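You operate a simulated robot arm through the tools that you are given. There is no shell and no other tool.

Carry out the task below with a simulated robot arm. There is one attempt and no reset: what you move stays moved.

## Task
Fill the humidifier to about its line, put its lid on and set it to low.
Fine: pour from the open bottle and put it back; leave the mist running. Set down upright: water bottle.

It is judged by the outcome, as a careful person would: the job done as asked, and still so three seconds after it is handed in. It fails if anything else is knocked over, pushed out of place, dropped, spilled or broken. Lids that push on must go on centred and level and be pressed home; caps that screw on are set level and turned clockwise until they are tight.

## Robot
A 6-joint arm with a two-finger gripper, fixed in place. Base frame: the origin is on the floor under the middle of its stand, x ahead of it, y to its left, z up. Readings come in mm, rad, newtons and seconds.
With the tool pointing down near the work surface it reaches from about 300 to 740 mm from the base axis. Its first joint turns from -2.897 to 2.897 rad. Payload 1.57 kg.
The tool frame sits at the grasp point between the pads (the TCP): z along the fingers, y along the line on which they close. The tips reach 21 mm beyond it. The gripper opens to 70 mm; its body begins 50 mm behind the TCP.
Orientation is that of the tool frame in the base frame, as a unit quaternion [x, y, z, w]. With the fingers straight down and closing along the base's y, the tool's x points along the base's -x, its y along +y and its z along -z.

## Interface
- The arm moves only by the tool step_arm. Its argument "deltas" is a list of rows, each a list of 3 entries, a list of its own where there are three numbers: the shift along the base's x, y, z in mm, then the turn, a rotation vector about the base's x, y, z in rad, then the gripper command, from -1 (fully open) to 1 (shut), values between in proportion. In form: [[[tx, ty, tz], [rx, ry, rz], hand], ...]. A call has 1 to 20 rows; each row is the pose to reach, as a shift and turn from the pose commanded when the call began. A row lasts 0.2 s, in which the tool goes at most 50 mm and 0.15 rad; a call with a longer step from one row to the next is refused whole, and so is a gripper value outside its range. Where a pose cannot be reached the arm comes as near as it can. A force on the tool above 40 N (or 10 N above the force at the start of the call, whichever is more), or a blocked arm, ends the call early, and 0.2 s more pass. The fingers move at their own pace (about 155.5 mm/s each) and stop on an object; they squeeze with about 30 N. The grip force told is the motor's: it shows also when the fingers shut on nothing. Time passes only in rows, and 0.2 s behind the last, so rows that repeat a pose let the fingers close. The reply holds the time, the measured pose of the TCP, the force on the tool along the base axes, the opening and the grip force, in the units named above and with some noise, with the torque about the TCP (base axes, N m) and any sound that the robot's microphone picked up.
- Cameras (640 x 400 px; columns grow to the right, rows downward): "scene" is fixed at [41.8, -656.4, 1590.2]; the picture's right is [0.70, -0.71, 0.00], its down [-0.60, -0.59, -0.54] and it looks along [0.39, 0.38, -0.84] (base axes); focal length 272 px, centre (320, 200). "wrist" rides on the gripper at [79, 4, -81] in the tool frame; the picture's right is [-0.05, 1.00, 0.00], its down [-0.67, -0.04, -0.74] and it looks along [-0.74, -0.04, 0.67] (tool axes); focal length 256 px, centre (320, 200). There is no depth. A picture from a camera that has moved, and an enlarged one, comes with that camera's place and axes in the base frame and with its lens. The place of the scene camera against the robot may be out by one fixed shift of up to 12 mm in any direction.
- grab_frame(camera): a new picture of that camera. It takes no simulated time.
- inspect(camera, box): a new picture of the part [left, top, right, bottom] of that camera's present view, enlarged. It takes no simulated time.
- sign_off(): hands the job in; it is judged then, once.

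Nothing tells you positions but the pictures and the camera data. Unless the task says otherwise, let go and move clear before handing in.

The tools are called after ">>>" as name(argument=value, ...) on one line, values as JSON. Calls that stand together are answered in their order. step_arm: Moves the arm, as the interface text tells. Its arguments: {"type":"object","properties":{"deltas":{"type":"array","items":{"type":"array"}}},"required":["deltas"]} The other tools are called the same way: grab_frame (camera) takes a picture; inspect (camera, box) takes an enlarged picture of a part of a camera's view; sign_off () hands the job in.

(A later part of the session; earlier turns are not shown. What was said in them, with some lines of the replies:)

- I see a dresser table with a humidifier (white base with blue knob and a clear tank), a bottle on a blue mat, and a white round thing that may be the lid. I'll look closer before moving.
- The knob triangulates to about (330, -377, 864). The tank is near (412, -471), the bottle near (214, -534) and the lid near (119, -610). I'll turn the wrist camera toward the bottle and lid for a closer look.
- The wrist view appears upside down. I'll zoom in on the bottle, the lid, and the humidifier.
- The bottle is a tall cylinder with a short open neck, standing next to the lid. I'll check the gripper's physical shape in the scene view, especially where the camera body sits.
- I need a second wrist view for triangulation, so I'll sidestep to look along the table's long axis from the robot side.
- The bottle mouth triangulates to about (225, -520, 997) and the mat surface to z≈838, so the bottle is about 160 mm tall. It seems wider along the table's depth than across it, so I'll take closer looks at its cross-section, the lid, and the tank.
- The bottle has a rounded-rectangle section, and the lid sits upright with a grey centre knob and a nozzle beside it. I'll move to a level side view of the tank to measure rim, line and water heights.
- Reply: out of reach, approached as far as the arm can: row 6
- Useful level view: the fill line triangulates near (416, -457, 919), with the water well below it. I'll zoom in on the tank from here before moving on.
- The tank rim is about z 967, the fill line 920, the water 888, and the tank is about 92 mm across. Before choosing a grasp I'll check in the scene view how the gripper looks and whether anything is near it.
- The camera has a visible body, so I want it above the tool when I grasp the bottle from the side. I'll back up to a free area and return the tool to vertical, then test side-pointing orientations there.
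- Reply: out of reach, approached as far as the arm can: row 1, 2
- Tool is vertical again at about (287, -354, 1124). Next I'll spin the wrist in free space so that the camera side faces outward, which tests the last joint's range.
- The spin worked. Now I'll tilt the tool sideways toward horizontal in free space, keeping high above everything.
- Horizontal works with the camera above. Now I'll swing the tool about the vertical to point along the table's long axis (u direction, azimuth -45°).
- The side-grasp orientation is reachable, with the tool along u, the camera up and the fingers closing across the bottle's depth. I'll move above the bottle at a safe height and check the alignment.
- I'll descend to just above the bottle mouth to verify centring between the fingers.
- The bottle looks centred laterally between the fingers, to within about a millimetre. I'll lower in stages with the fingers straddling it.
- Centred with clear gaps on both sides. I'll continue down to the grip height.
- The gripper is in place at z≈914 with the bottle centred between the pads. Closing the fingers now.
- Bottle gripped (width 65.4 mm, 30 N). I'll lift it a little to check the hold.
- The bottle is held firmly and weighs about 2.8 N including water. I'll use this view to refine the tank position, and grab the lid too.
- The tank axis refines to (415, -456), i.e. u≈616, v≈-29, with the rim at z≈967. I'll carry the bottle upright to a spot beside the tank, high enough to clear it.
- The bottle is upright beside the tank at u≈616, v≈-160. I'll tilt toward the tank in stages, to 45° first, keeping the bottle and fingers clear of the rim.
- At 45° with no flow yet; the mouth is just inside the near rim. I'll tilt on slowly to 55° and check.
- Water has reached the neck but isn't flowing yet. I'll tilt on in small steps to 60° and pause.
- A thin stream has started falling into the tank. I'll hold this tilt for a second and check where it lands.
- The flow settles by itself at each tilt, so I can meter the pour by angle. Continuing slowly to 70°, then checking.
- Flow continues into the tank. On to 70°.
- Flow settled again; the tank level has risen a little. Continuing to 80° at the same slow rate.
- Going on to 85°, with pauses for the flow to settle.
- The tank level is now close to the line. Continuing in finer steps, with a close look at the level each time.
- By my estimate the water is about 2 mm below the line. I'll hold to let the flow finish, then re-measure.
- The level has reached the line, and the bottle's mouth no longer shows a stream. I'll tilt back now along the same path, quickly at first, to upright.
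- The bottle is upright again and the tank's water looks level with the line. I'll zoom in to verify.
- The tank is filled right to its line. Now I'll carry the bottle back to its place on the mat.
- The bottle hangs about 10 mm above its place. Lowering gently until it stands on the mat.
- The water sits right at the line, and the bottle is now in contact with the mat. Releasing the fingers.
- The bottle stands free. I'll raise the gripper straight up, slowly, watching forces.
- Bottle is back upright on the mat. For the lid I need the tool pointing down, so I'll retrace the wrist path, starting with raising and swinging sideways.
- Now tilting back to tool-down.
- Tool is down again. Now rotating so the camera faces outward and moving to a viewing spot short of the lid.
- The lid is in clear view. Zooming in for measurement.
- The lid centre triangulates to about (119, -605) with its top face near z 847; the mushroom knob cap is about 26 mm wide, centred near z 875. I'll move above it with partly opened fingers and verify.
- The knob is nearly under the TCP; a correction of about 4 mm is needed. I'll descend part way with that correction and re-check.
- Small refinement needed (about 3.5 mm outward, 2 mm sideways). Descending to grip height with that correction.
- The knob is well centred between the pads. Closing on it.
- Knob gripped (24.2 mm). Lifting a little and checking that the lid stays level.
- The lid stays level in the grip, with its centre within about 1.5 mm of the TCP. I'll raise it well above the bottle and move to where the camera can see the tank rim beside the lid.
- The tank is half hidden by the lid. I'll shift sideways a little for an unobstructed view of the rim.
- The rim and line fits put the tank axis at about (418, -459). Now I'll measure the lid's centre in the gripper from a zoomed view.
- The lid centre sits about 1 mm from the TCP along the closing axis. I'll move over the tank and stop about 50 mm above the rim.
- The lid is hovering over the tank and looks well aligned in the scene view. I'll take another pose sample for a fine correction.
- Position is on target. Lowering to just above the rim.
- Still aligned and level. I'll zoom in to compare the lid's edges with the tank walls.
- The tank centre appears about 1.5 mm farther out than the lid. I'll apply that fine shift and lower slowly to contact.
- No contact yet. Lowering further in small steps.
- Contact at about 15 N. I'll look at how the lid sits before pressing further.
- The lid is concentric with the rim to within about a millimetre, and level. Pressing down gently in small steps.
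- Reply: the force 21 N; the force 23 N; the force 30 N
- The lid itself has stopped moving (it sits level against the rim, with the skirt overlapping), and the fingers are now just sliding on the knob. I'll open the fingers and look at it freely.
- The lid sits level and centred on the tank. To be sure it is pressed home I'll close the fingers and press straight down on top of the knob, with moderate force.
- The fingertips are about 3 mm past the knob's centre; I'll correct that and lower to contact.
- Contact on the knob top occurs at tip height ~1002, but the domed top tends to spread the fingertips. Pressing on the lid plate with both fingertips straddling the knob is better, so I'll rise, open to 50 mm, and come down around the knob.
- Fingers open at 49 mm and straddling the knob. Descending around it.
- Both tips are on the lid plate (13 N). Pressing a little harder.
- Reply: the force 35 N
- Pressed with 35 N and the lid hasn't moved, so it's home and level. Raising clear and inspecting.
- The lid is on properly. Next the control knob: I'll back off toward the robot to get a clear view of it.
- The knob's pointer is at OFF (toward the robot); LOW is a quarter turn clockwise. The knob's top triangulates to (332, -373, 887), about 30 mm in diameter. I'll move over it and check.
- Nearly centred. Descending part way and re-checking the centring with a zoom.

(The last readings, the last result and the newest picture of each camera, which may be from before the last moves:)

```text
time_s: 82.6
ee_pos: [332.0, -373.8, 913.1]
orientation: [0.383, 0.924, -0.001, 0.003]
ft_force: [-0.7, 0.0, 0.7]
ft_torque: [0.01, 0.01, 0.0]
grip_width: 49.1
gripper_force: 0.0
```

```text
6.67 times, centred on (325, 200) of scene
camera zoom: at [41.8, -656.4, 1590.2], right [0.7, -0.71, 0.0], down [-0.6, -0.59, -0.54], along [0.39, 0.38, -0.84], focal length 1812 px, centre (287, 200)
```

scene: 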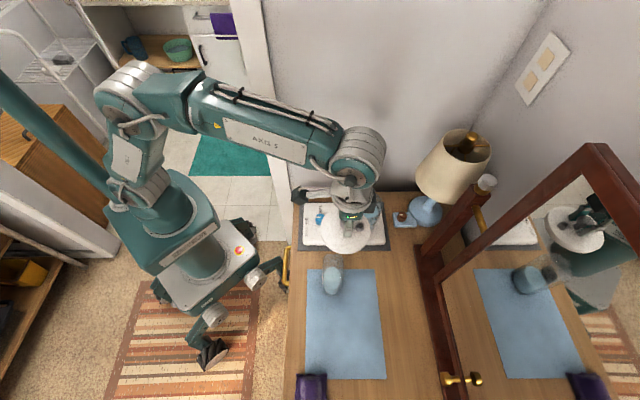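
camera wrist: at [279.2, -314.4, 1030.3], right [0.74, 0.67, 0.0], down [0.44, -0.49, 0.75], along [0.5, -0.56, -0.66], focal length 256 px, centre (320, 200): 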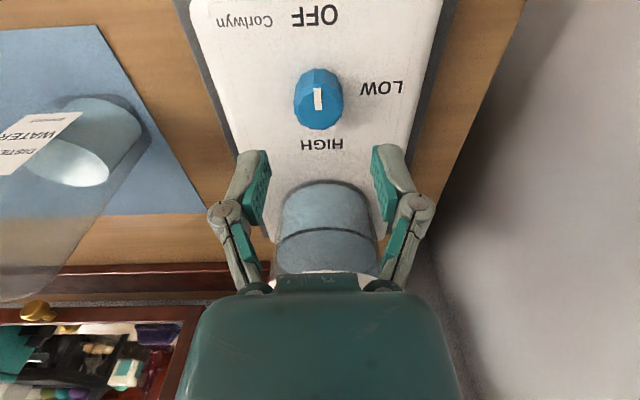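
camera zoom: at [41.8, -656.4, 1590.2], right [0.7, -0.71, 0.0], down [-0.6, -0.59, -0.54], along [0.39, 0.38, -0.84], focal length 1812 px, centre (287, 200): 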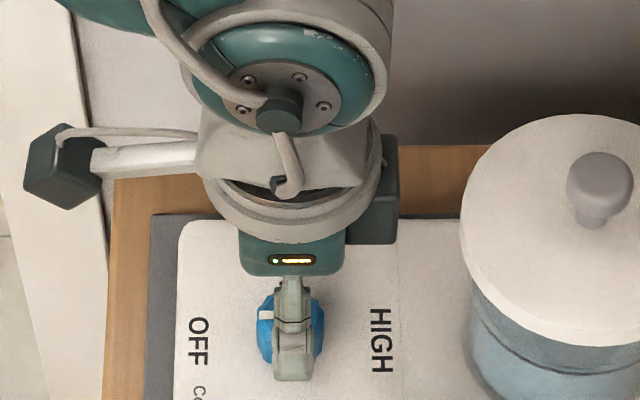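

Centring within 2 mm; I'll apply the small correction, lower to grip height and close on the knob.

>>> step_arm(deltas=[[[-1.4, 0.5, -6], [0, 0, 0], -0.4], [[-1.4, 0.5, -12], [0, 0, 0], -0.4], [[-1.4, 0.5, -17], [0, 0, 0], -0.4], [[-1.4, 0.5, -17], [0, 0, 0], -0.4]])

>>> inspect(camera="wrist", box=[220, 80, 420, 260])

```text
time_s: 83.6
ee_pos: [330.2, -372.3, 895.5]
orientation: [0.383, 0.924, -0.002, 0.003]
ft_force: [-0.3, -0.1, 0.0]
ft_torque: [0.0, -0.01, -0.01]
grip_width: 49.2
gripper_force: 0.1
```

```text
2.22 times, centred on (320, 170) of wrist
camera zoom: at [276.7, -313.1, 974.4], right [0.74, 0.67, 0.0], down [0.44, -0.49, 0.75], along [0.5, -0.56, -0.66], focal length 569 px, centre (320, 267)
```

zoom: 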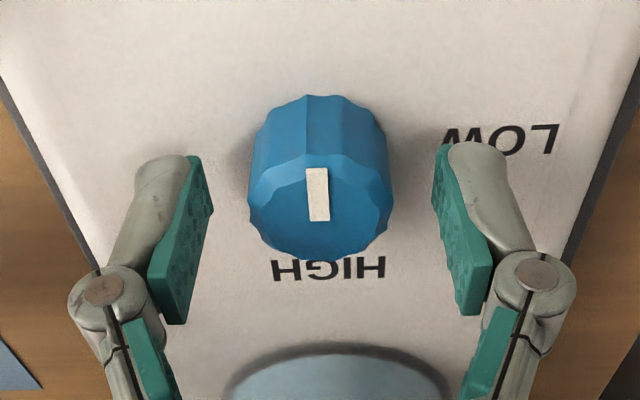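

Well centred. Closing on the knob.

>>> step_arm(deltas=[[[0, 0, 0], [0, 0, 0], 0.0], [[0, 0, 0], [0, 0, 0], 1], [[0, 0, 0], [0, 0, 0], 1], [[0, 0, 0], [0, 0, 0], 1]])

>>> inspect(camera="wrist", box=[220, 80, 420, 260])

```text
time_s: 84.6
ee_pos: [329.1, -372.5, 895.1]
orientation: [0.381, 0.924, -0.001, 0.002]
ft_force: [0.5, -1.0, 3.0]
ft_torque: [0.22, 0.22, -0.01]
grip_width: 29.8
gripper_force: 32.0
```

```text
2.22 times, centred on (320, 170) of wrist
camera zoom: at [276.7, -313.1, 974.6], right [0.74, 0.67, 0.0], down [0.44, -0.49, 0.75], along [0.5, -0.56, -0.66], focal length 569 px, centre (320, 267)
```

zoom: 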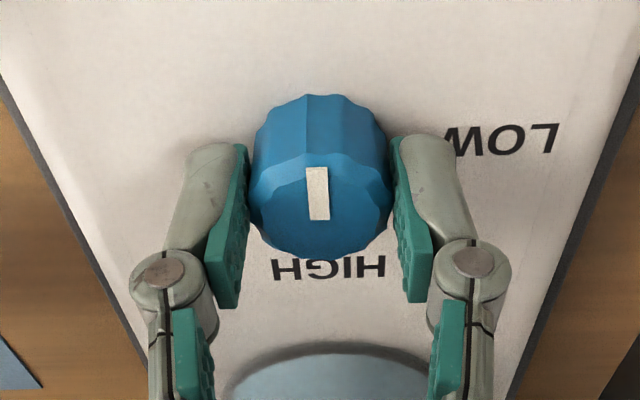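

Gripped. Turning clockwise (seen from above), first 45° to see how it behaves.

>>> step_arm(deltas=[[[0, 0, 0], [0, 0, -0.13], 1], [[0, 0, 0], [0, 0, -0.26], 1], [[0, 0, 0], [0, 0, -0.39], 1], [[0, 0, 0], [0, 0, -0.52], 1], [[0, 0, 0], [0, 0, -0.65], 1], [[0, 0, 0], [0, 0, -0.785], 1]])

>>> grab_frame(camera="wrist")

>>> inspect(camera="scene", box=[280, 160, 400, 250])

```text
time_s: 86.0
ee_pos: [331.7, -371.8, 896.0]
orientation: [0.707, 0.707, -0.004, 0.001]
ft_force: [7.4, 7.1, -12.2]
ft_torque: [-0.52, -0.21, 0.05]
grip_width: 30.0
gripper_force: 32.2
```

```text
taken
camera wrist: at [335.8, -292.4, 974.7], right [1.0, -0.05, 0.0], down [-0.03, -0.66, 0.75], along [-0.04, -0.75, -0.66], focal length 256 px, centre (320, 200)
```

wrist: 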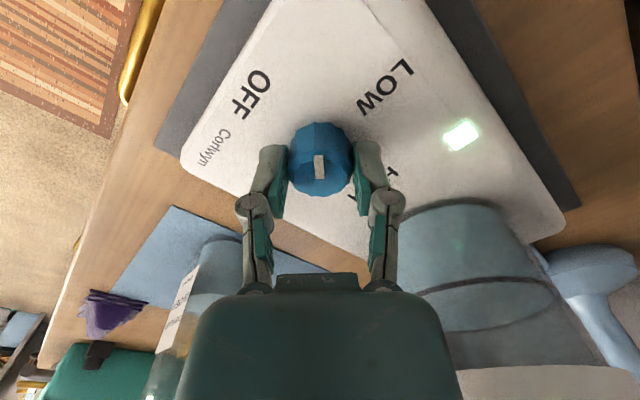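

```text
4.44 times, centred on (340, 205) of scene
camera zoom: at [41.8, -656.4, 1590.2], right [0.7, -0.71, 0.0], down [-0.6, -0.59, -0.54], along [0.39, 0.38, -0.84], focal length 1208 px, centre (231, 178)
```

zoom: 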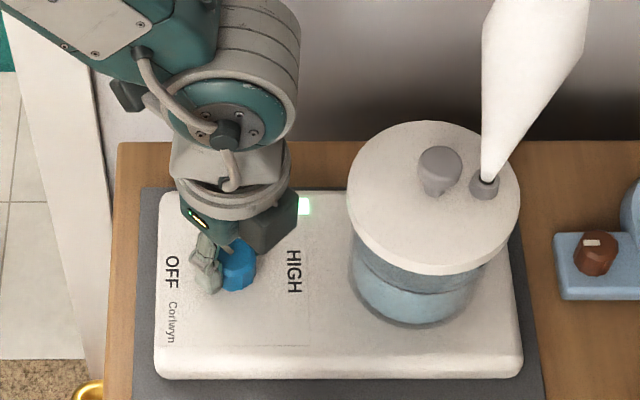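

The mist has already started and a green light is lit; the knob is half way to LOW. There is some side and upward load, so I'll ease the position by about 1 mm while turning the remaining 45°.

>>> step_arm(deltas=[[[0.5, 0.5, -0.8], [0, 0, -0.13], 1], [[0.7, 0.7, -1.0], [0, 0, -0.26], 1]])

```text
time_s: 86.6
ee_pos: [330.5, -371.3, 895.3]
orientation: [0.793, 0.61, -0.003, 0.001]
ft_force: [5.1, 5.6, 3.0]
ft_torque: [0.97, -0.19, 0.01]
grip_width: 30.1
gripper_force: 32.0
```

>>> step_arm(deltas=[[[0.4, 0.4, 0], [0, 0, -0.13], 1], [[0.6, 0.6, 0], [0, 0, -0.26], 1]])

>>> inspect(camera="wrist", box=[200, 60, 440, 260])

>>> inspect(camera="scene", box=[280, 160, 400, 250])

```text
time_s: 87.2
ee_pos: [332.1, -371.4, 895.6]
orientation: [0.865, 0.502, -0.004, 0.002]
ft_force: [1.4, 1.9, 3.2]
ft_torque: [-0.66, 0.06, -0.03]
grip_width: 29.8
gripper_force: 31.9
```

```text
2.00 times, centred on (320, 160) of wrist
camera zoom: at [375.5, -305.0, 974.5], right [0.84, -0.54, 0.0], down [-0.36, -0.56, 0.75], along [-0.41, -0.63, -0.66], focal length 512 px, centre (320, 280)
```

zoom: 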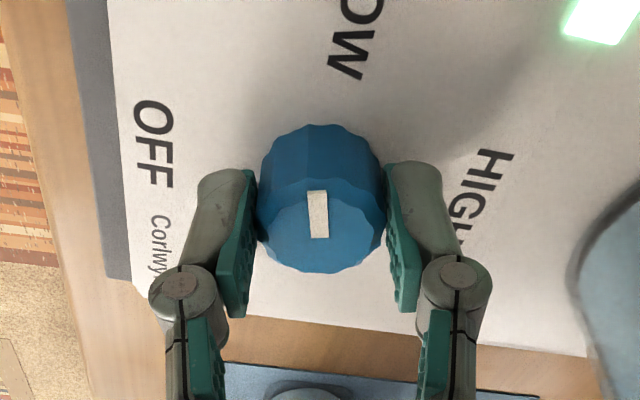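

```text
4.44 times, centred on (340, 205) of scene
camera zoom: at [41.8, -656.4, 1590.2], right [0.7, -0.71, 0.0], down [-0.6, -0.59, -0.54], along [0.39, 0.38, -0.84], focal length 1208 px, centre (231, 178)
```

zoom: 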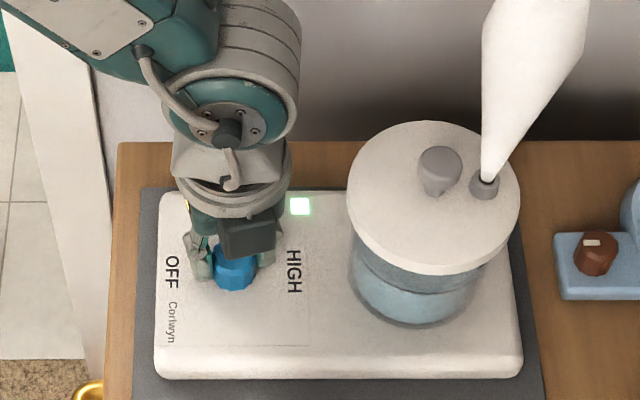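

75° turned, and LOW is coming into line with the pointer. Finishing the remaining 15°.

>>> step_arm(deltas=[[[0.1, 0.1, 0], [0, 0, -0.13], 1], [[0.2, 0.2, 0], [0, 0, -0.265], 1], [[0.2, 0.2, 0], [0, 0, -0.265], 1]])

>>> grab_frame(camera="wrist")

>>> inspect(camera="scene", box=[280, 100, 420, 250])

```text
time_s: 88.0
ee_pos: [332.0, -371.3, 895.4]
orientation: [0.924, 0.383, -0.003, 0.001]
ft_force: [1.6, -4.0, 16.7]
ft_torque: [-0.53, 0.42, 0.02]
grip_width: 30.2
gripper_force: 32.2
```

```text
taken
camera wrist: at [391.7, -318.9, 974.5], right [0.67, -0.74, 0.0], down [-0.49, -0.44, 0.75], along [-0.56, -0.5, -0.66], focal length 256 px, centre (320, 200)
```

wrist: 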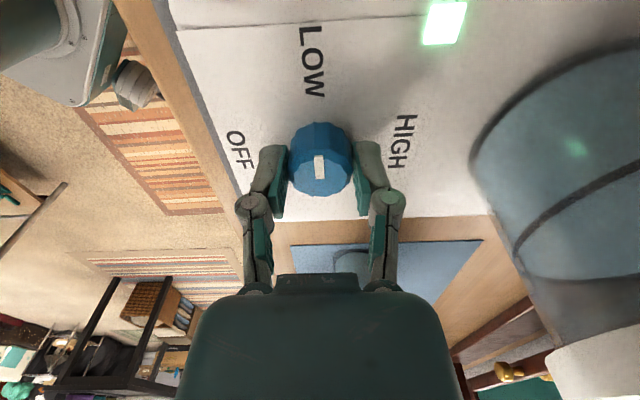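

```text
2.67 times, centred on (350, 175) of scene
camera zoom: at [41.8, -656.4, 1590.2], right [0.7, -0.71, 0.0], down [-0.6, -0.59, -0.54], along [0.39, 0.38, -0.84], focal length 725 px, centre (240, 267)
```

zoom: 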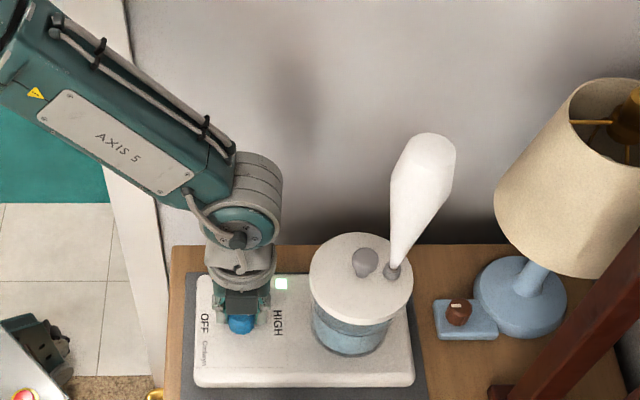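

The pointer lines up with LOW and the mist is running. Releasing the knob and rising straight up.

>>> step_arm(deltas=[[[0, 0, 0.5], [0, 0, 0], 0.2], [[0, 0, 1], [0, 0, 0], -0.4], [[0, 0, 1], [0, 0, 0], -0.4], [[0, 0, 1], [0, 0, 0], -0.4]])

>>> step_arm(deltas=[[[0, 0, 20], [0, 0, 0], -0.4], [[0, 0, 50], [0, 0, 0], -0.4], [[0, 0, 95], [0, 0, 0], -0.4], [[0, 0, 140], [0, 0, 0], -0.4], [[0, 0, 140], [0, 0, 0], -0.4]])

>>> grab_frame(camera="wrist")

>>> inspect(camera="scene", box=[280, 160, 400, 250])

```text
time_s: 89.0
ee_pos: [332.0, -371.7, 896.0]
orientation: [0.924, 0.384, -0.004, 0.0]
ft_force: [0.7, 0.1, 0.7]
ft_torque: [-0.04, 0.0, 0.02]
grip_width: 49.0
gripper_force: 0.1
```

```text
time_s: 90.2
ee_pos: [329.4, -373.0, 1035.9]
orientation: [0.924, 0.383, -0.004, 0.001]
ft_force: [0.4, 0.1, 1.1]
ft_torque: [0.03, 0.04, 0.01]
grip_width: 49.2
gripper_force: 0.0
```

```text
taken
camera wrist: at [389.8, -319.3, 1114.1], right [0.67, -0.74, 0.0], down [-0.49, -0.44, 0.75], along [-0.56, -0.5, -0.66], focal length 256 px, centre (320, 200)
```

wrist: 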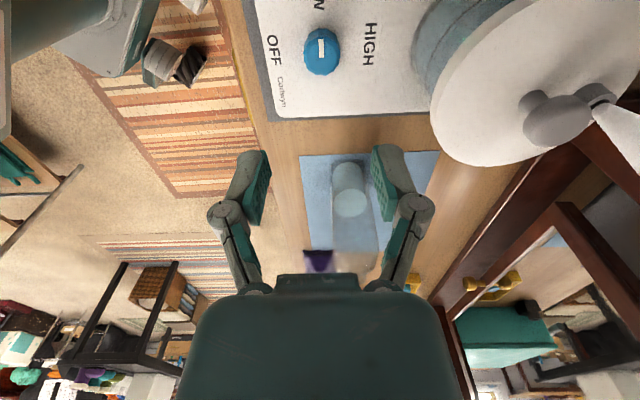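

```text
4.44 times, centred on (340, 205) of scene
camera zoom: at [41.8, -656.4, 1590.2], right [0.7, -0.71, 0.0], down [-0.6, -0.59, -0.54], along [0.39, 0.38, -0.84], focal length 1208 px, centre (231, 178)
```

zoom: 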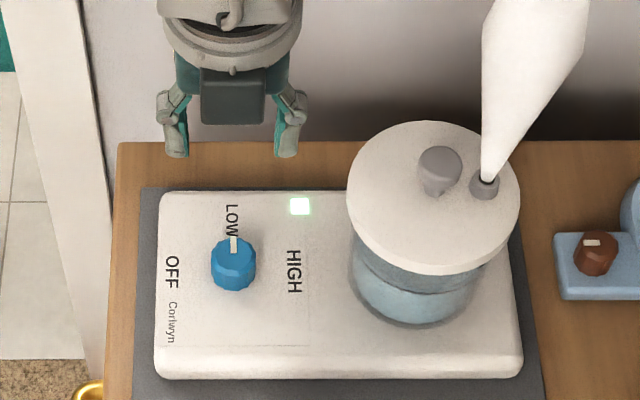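

The pointer is on LOW, the indicator is lit and mist is coming out of the nozzle. Now I'll move the arm clear and take a final look.

>>> step_arm(deltas=[[[-8, 10, 30], [0, 0, 0], -0.4], [[-18, 28, 65], [0, 0, 0.1], -0.4], [[-28, 46, 100], [0, 0, 0.24], -0.4], [[-38, 65, 135], [0, 0, 0.38], -0.4], [[-48, 85, 165], [0, 0, 0.52], -0.4], [[-48, 85, 165], [0, 0, 0.52], -0.4]])

>>> grab_frame(camera="scene")

>>> inspect(camera="scene", box=[290, 180, 400, 260])

>>> inspect(camera="scene", box=[285, 230, 405, 400])

>>> grab_frame(camera="wrist")

```text
time_s: 91.6
ee_pos: [284.6, -285.3, 1201.0]
orientation: [0.794, 0.609, -0.004, 0.001]
ft_force: [0.4, 0.2, -0.2]
ft_torque: [-0.01, 0.01, 0.02]
grip_width: 48.9
gripper_force: 0.1
```

```text
taken
```

scene: 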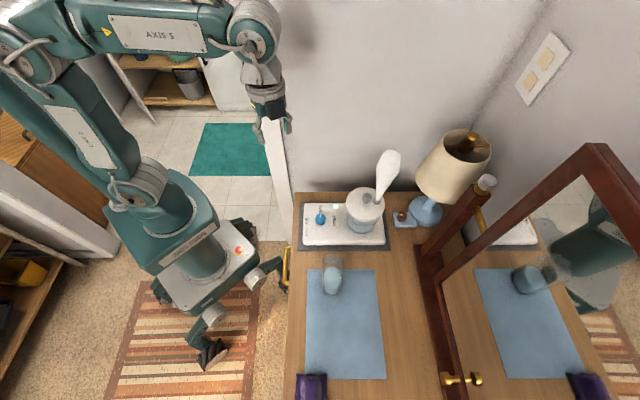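

```text
5.00 times, centred on (345, 220) of scene
camera zoom: at [41.8, -656.4, 1590.2], right [0.7, -0.71, 0.0], down [-0.6, -0.59, -0.54], along [0.39, 0.38, -0.84], focal length 1359 px, centre (195, 100)
```

zoom: 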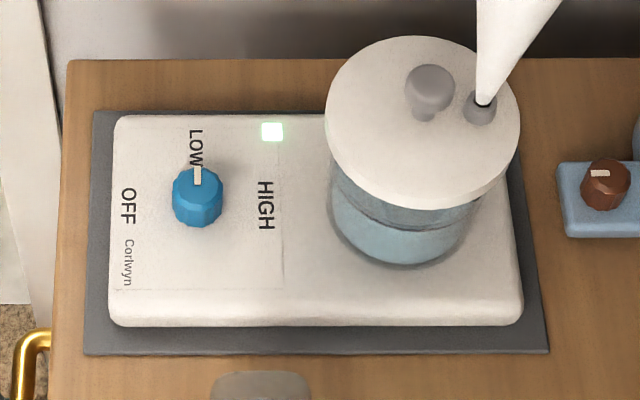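

```text
2.35 times, centred on (345, 315) of scene
camera zoom: at [41.8, -656.4, 1590.2], right [0.7, -0.71, 0.0], down [-0.6, -0.59, -0.54], along [0.39, 0.38, -0.84], focal length 639 px, centre (261, -71)
```

zoom: 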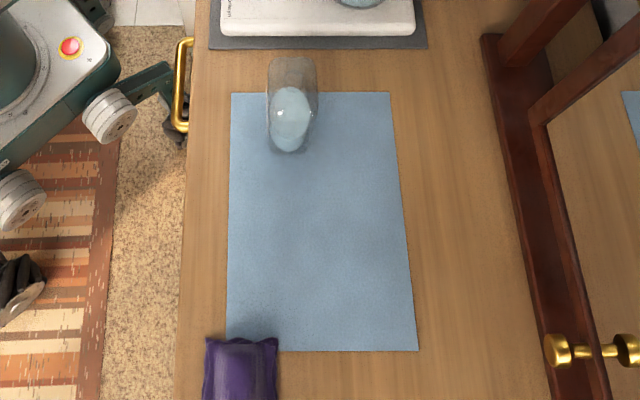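

```text
taken
camera wrist: at [309.3, -208.6, 1280.1], right [0.95, -0.31, 0.0], down [-0.2, -0.63, 0.75], along [-0.23, -0.71, -0.66], focal length 256 px, centre (320, 200)
```

wrist: 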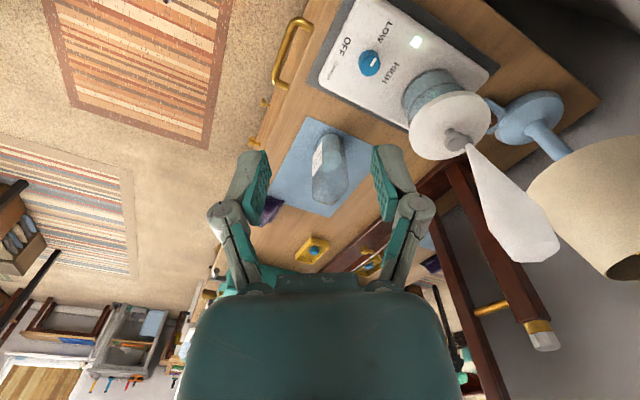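

Everything looks in place. One more close look at the lid seating and the water line before handing in.

>>> inspect(camera="wrist", box=[390, 50, 530, 170])

>>> inspect(camera="scene", box=[345, 180, 395, 235])

```text
3.33 times, centred on (460, 110) of wrist
camera zoom: at [309.3, -208.6, 1280.1], right [0.95, -0.31, 0.0], down [-0.2, -0.63, 0.75], along [-0.23, -0.71, -0.66], focal length 853 px, centre (-147, 500)
```

zoom: 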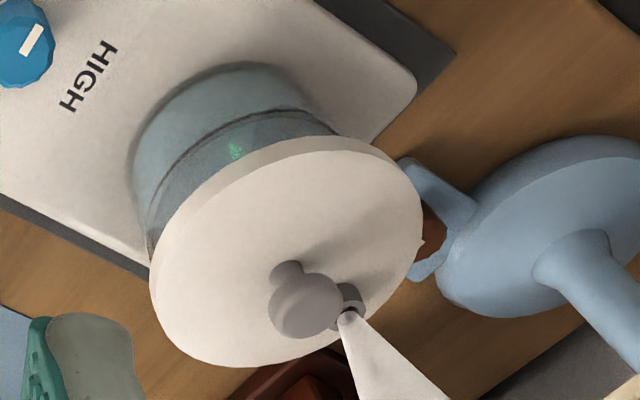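

```text
7.27 times, centred on (370, 208) of scene
camera zoom: at [41.8, -656.4, 1590.2], right [0.7, -0.71, 0.0], down [-0.6, -0.59, -0.54], along [0.39, 0.38, -0.84], focal length 1976 px, centre (-44, 146)
```

zoom: 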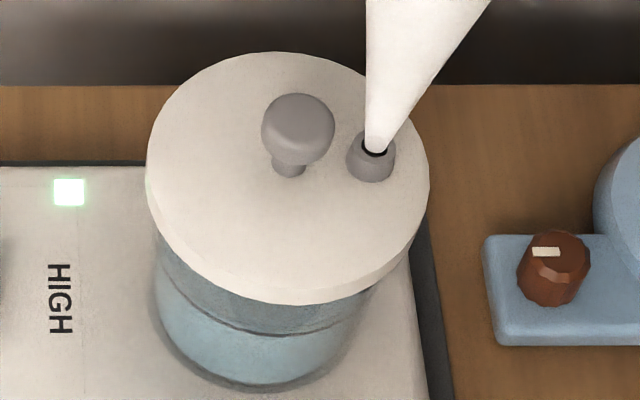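

The lid looks level. For certainty about its seating I'll take a near-level side view from the robot side, well clear of everything.

>>> step_arm(deltas=[[[0, -5, -20], [0, 0, 0.14], -0.4], [[0, -10, -40], [0, 0, 0.28], -0.4], [[0, -15, -60], [0, 0, 0.42], -0.4], [[0, -20, -80], [0, 0, 0.56], -0.4], [[0, -25, -100], [0, 0, 0.7], -0.4], [[0, -30, -120], [0, 0, 0.84], -0.4], [[0, -35, -135], [0, 0, 0.98], -0.4], [[0, -40, -150], [0, 0, 1.05], -0.4]])

>>> step_arm(deltas=[[[0, 0, -10], [-0.09, -0.09, 0], -0.4], [[0, 0, -20], [-0.18, -0.18, 0], -0.4], [[0, 0, -30], [-0.27, -0.27, 0], -0.4], [[0, 0, -40], [-0.36, -0.36, 0], -0.4]])

>>> grab_frame(camera="wrist")

>>> inspect(camera="wrist", box=[240, 100, 400, 270])

```text
time_s: 93.4
ee_pos: [282.7, -325.1, 1051.6]
orientation: [0.382, 0.924, -0.002, 0.003]
ft_force: [0.1, 0.5, -1.0]
ft_torque: [-0.02, 0.03, -0.01]
grip_width: 49.1
gripper_force: 0.0
```

```text
time_s: 94.4
ee_pos: [281.8, -325.8, 1012.7]
orientation: [0.369, 0.893, -0.099, 0.236]
ft_force: [0.2, 0.1, 0.3]
ft_torque: [-0.01, 0.0, -0.02]
grip_width: 49.0
gripper_force: 0.0
```

```text
taken
camera wrist: at [209.2, -245.6, 1041.8], right [0.74, 0.67, 0.02], down [0.12, -0.17, 0.98], along [0.66, -0.72, -0.21], focal length 256 px, centre (320, 200)
```

wrist: 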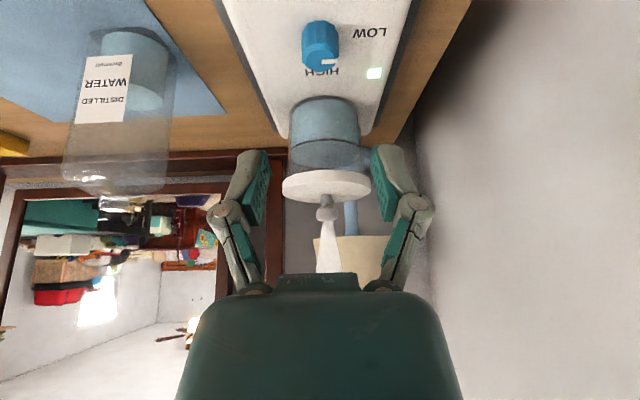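

```text
2.35 times, centred on (320, 185) of wrist
camera zoom: at [209.2, -245.6, 1041.8], right [0.74, 0.67, 0.02], down [0.12, -0.17, 0.98], along [0.66, -0.72, -0.21], focal length 602 px, centre (320, 235)
```

zoom: 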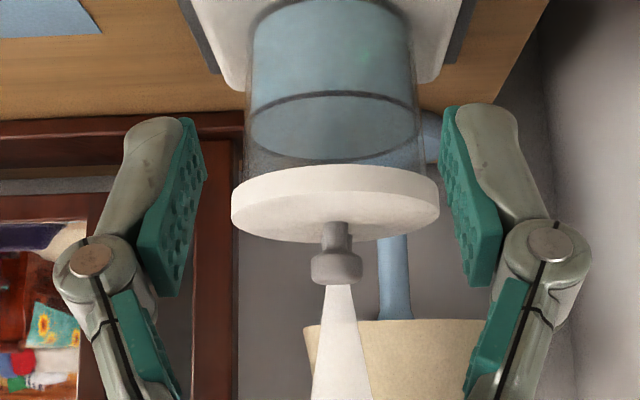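

The lid sits level and centred with its skirt well over the rim. The water is at the line, the knob is on LOW and the mist is running. I'll raise the arm clear and finish.

>>> step_arm(deltas=[[[0, 0, 20], [0.09, 0.09, 0], -0.4], [[-5, 10, 50], [0.18, 0.18, 0], -0.4], [[-5, 20, 90], [0.27, 0.27, 0], -0.4], [[-5, 30, 130], [0.36, 0.36, 0], -0.4], [[-5, 35, 170], [0.36, 0.36, 0], -0.4], [[-5, 35, 170], [0.36, 0.36, 0], -0.4]])

>>> grab_frame(camera="scene")

```text
time_s: 95.8
ee_pos: [280.6, -291.1, 1180.6]
orientation: [0.383, 0.924, -0.002, 0.002]
ft_force: [-0.2, -0.4, 0.2]
ft_torque: [0.0, 0.0, -0.02]
grip_width: 49.1
gripper_force: 0.1
```

```text
taken
```

scene: 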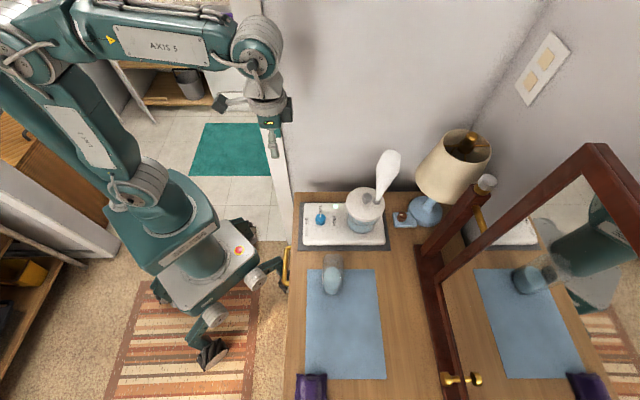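

The arm is clear. The tank is filled to its line, the lid is on, the knob is at LOW with mist running, and the bottle stands upright on the mat. Handing in.

>>> sign_off()

```text
The job is handed in.
```

The humidifier is filled to about its line, its lid is on, and it is set to LOW with the mist running. I've handed the job in.

- **Water:** I poured from the open bottle until the level in the tank reached the line, and I saw no spills. The bottle is back upright on the mat where it started.
- **Lid:** It sits level and centred on the tank. I pressed it down with about 35 N and it did not move any further.
- **Knob:** I turned it a quarter turn clockwise, so the pointer is on LOW. The green light is on.

While turning the knob, the arm briefly pushed sideways on the humidifier with about 10 N. It did not appear to move in the pictures. Nothing else was knocked over or moved, and the arm is clear of the table.
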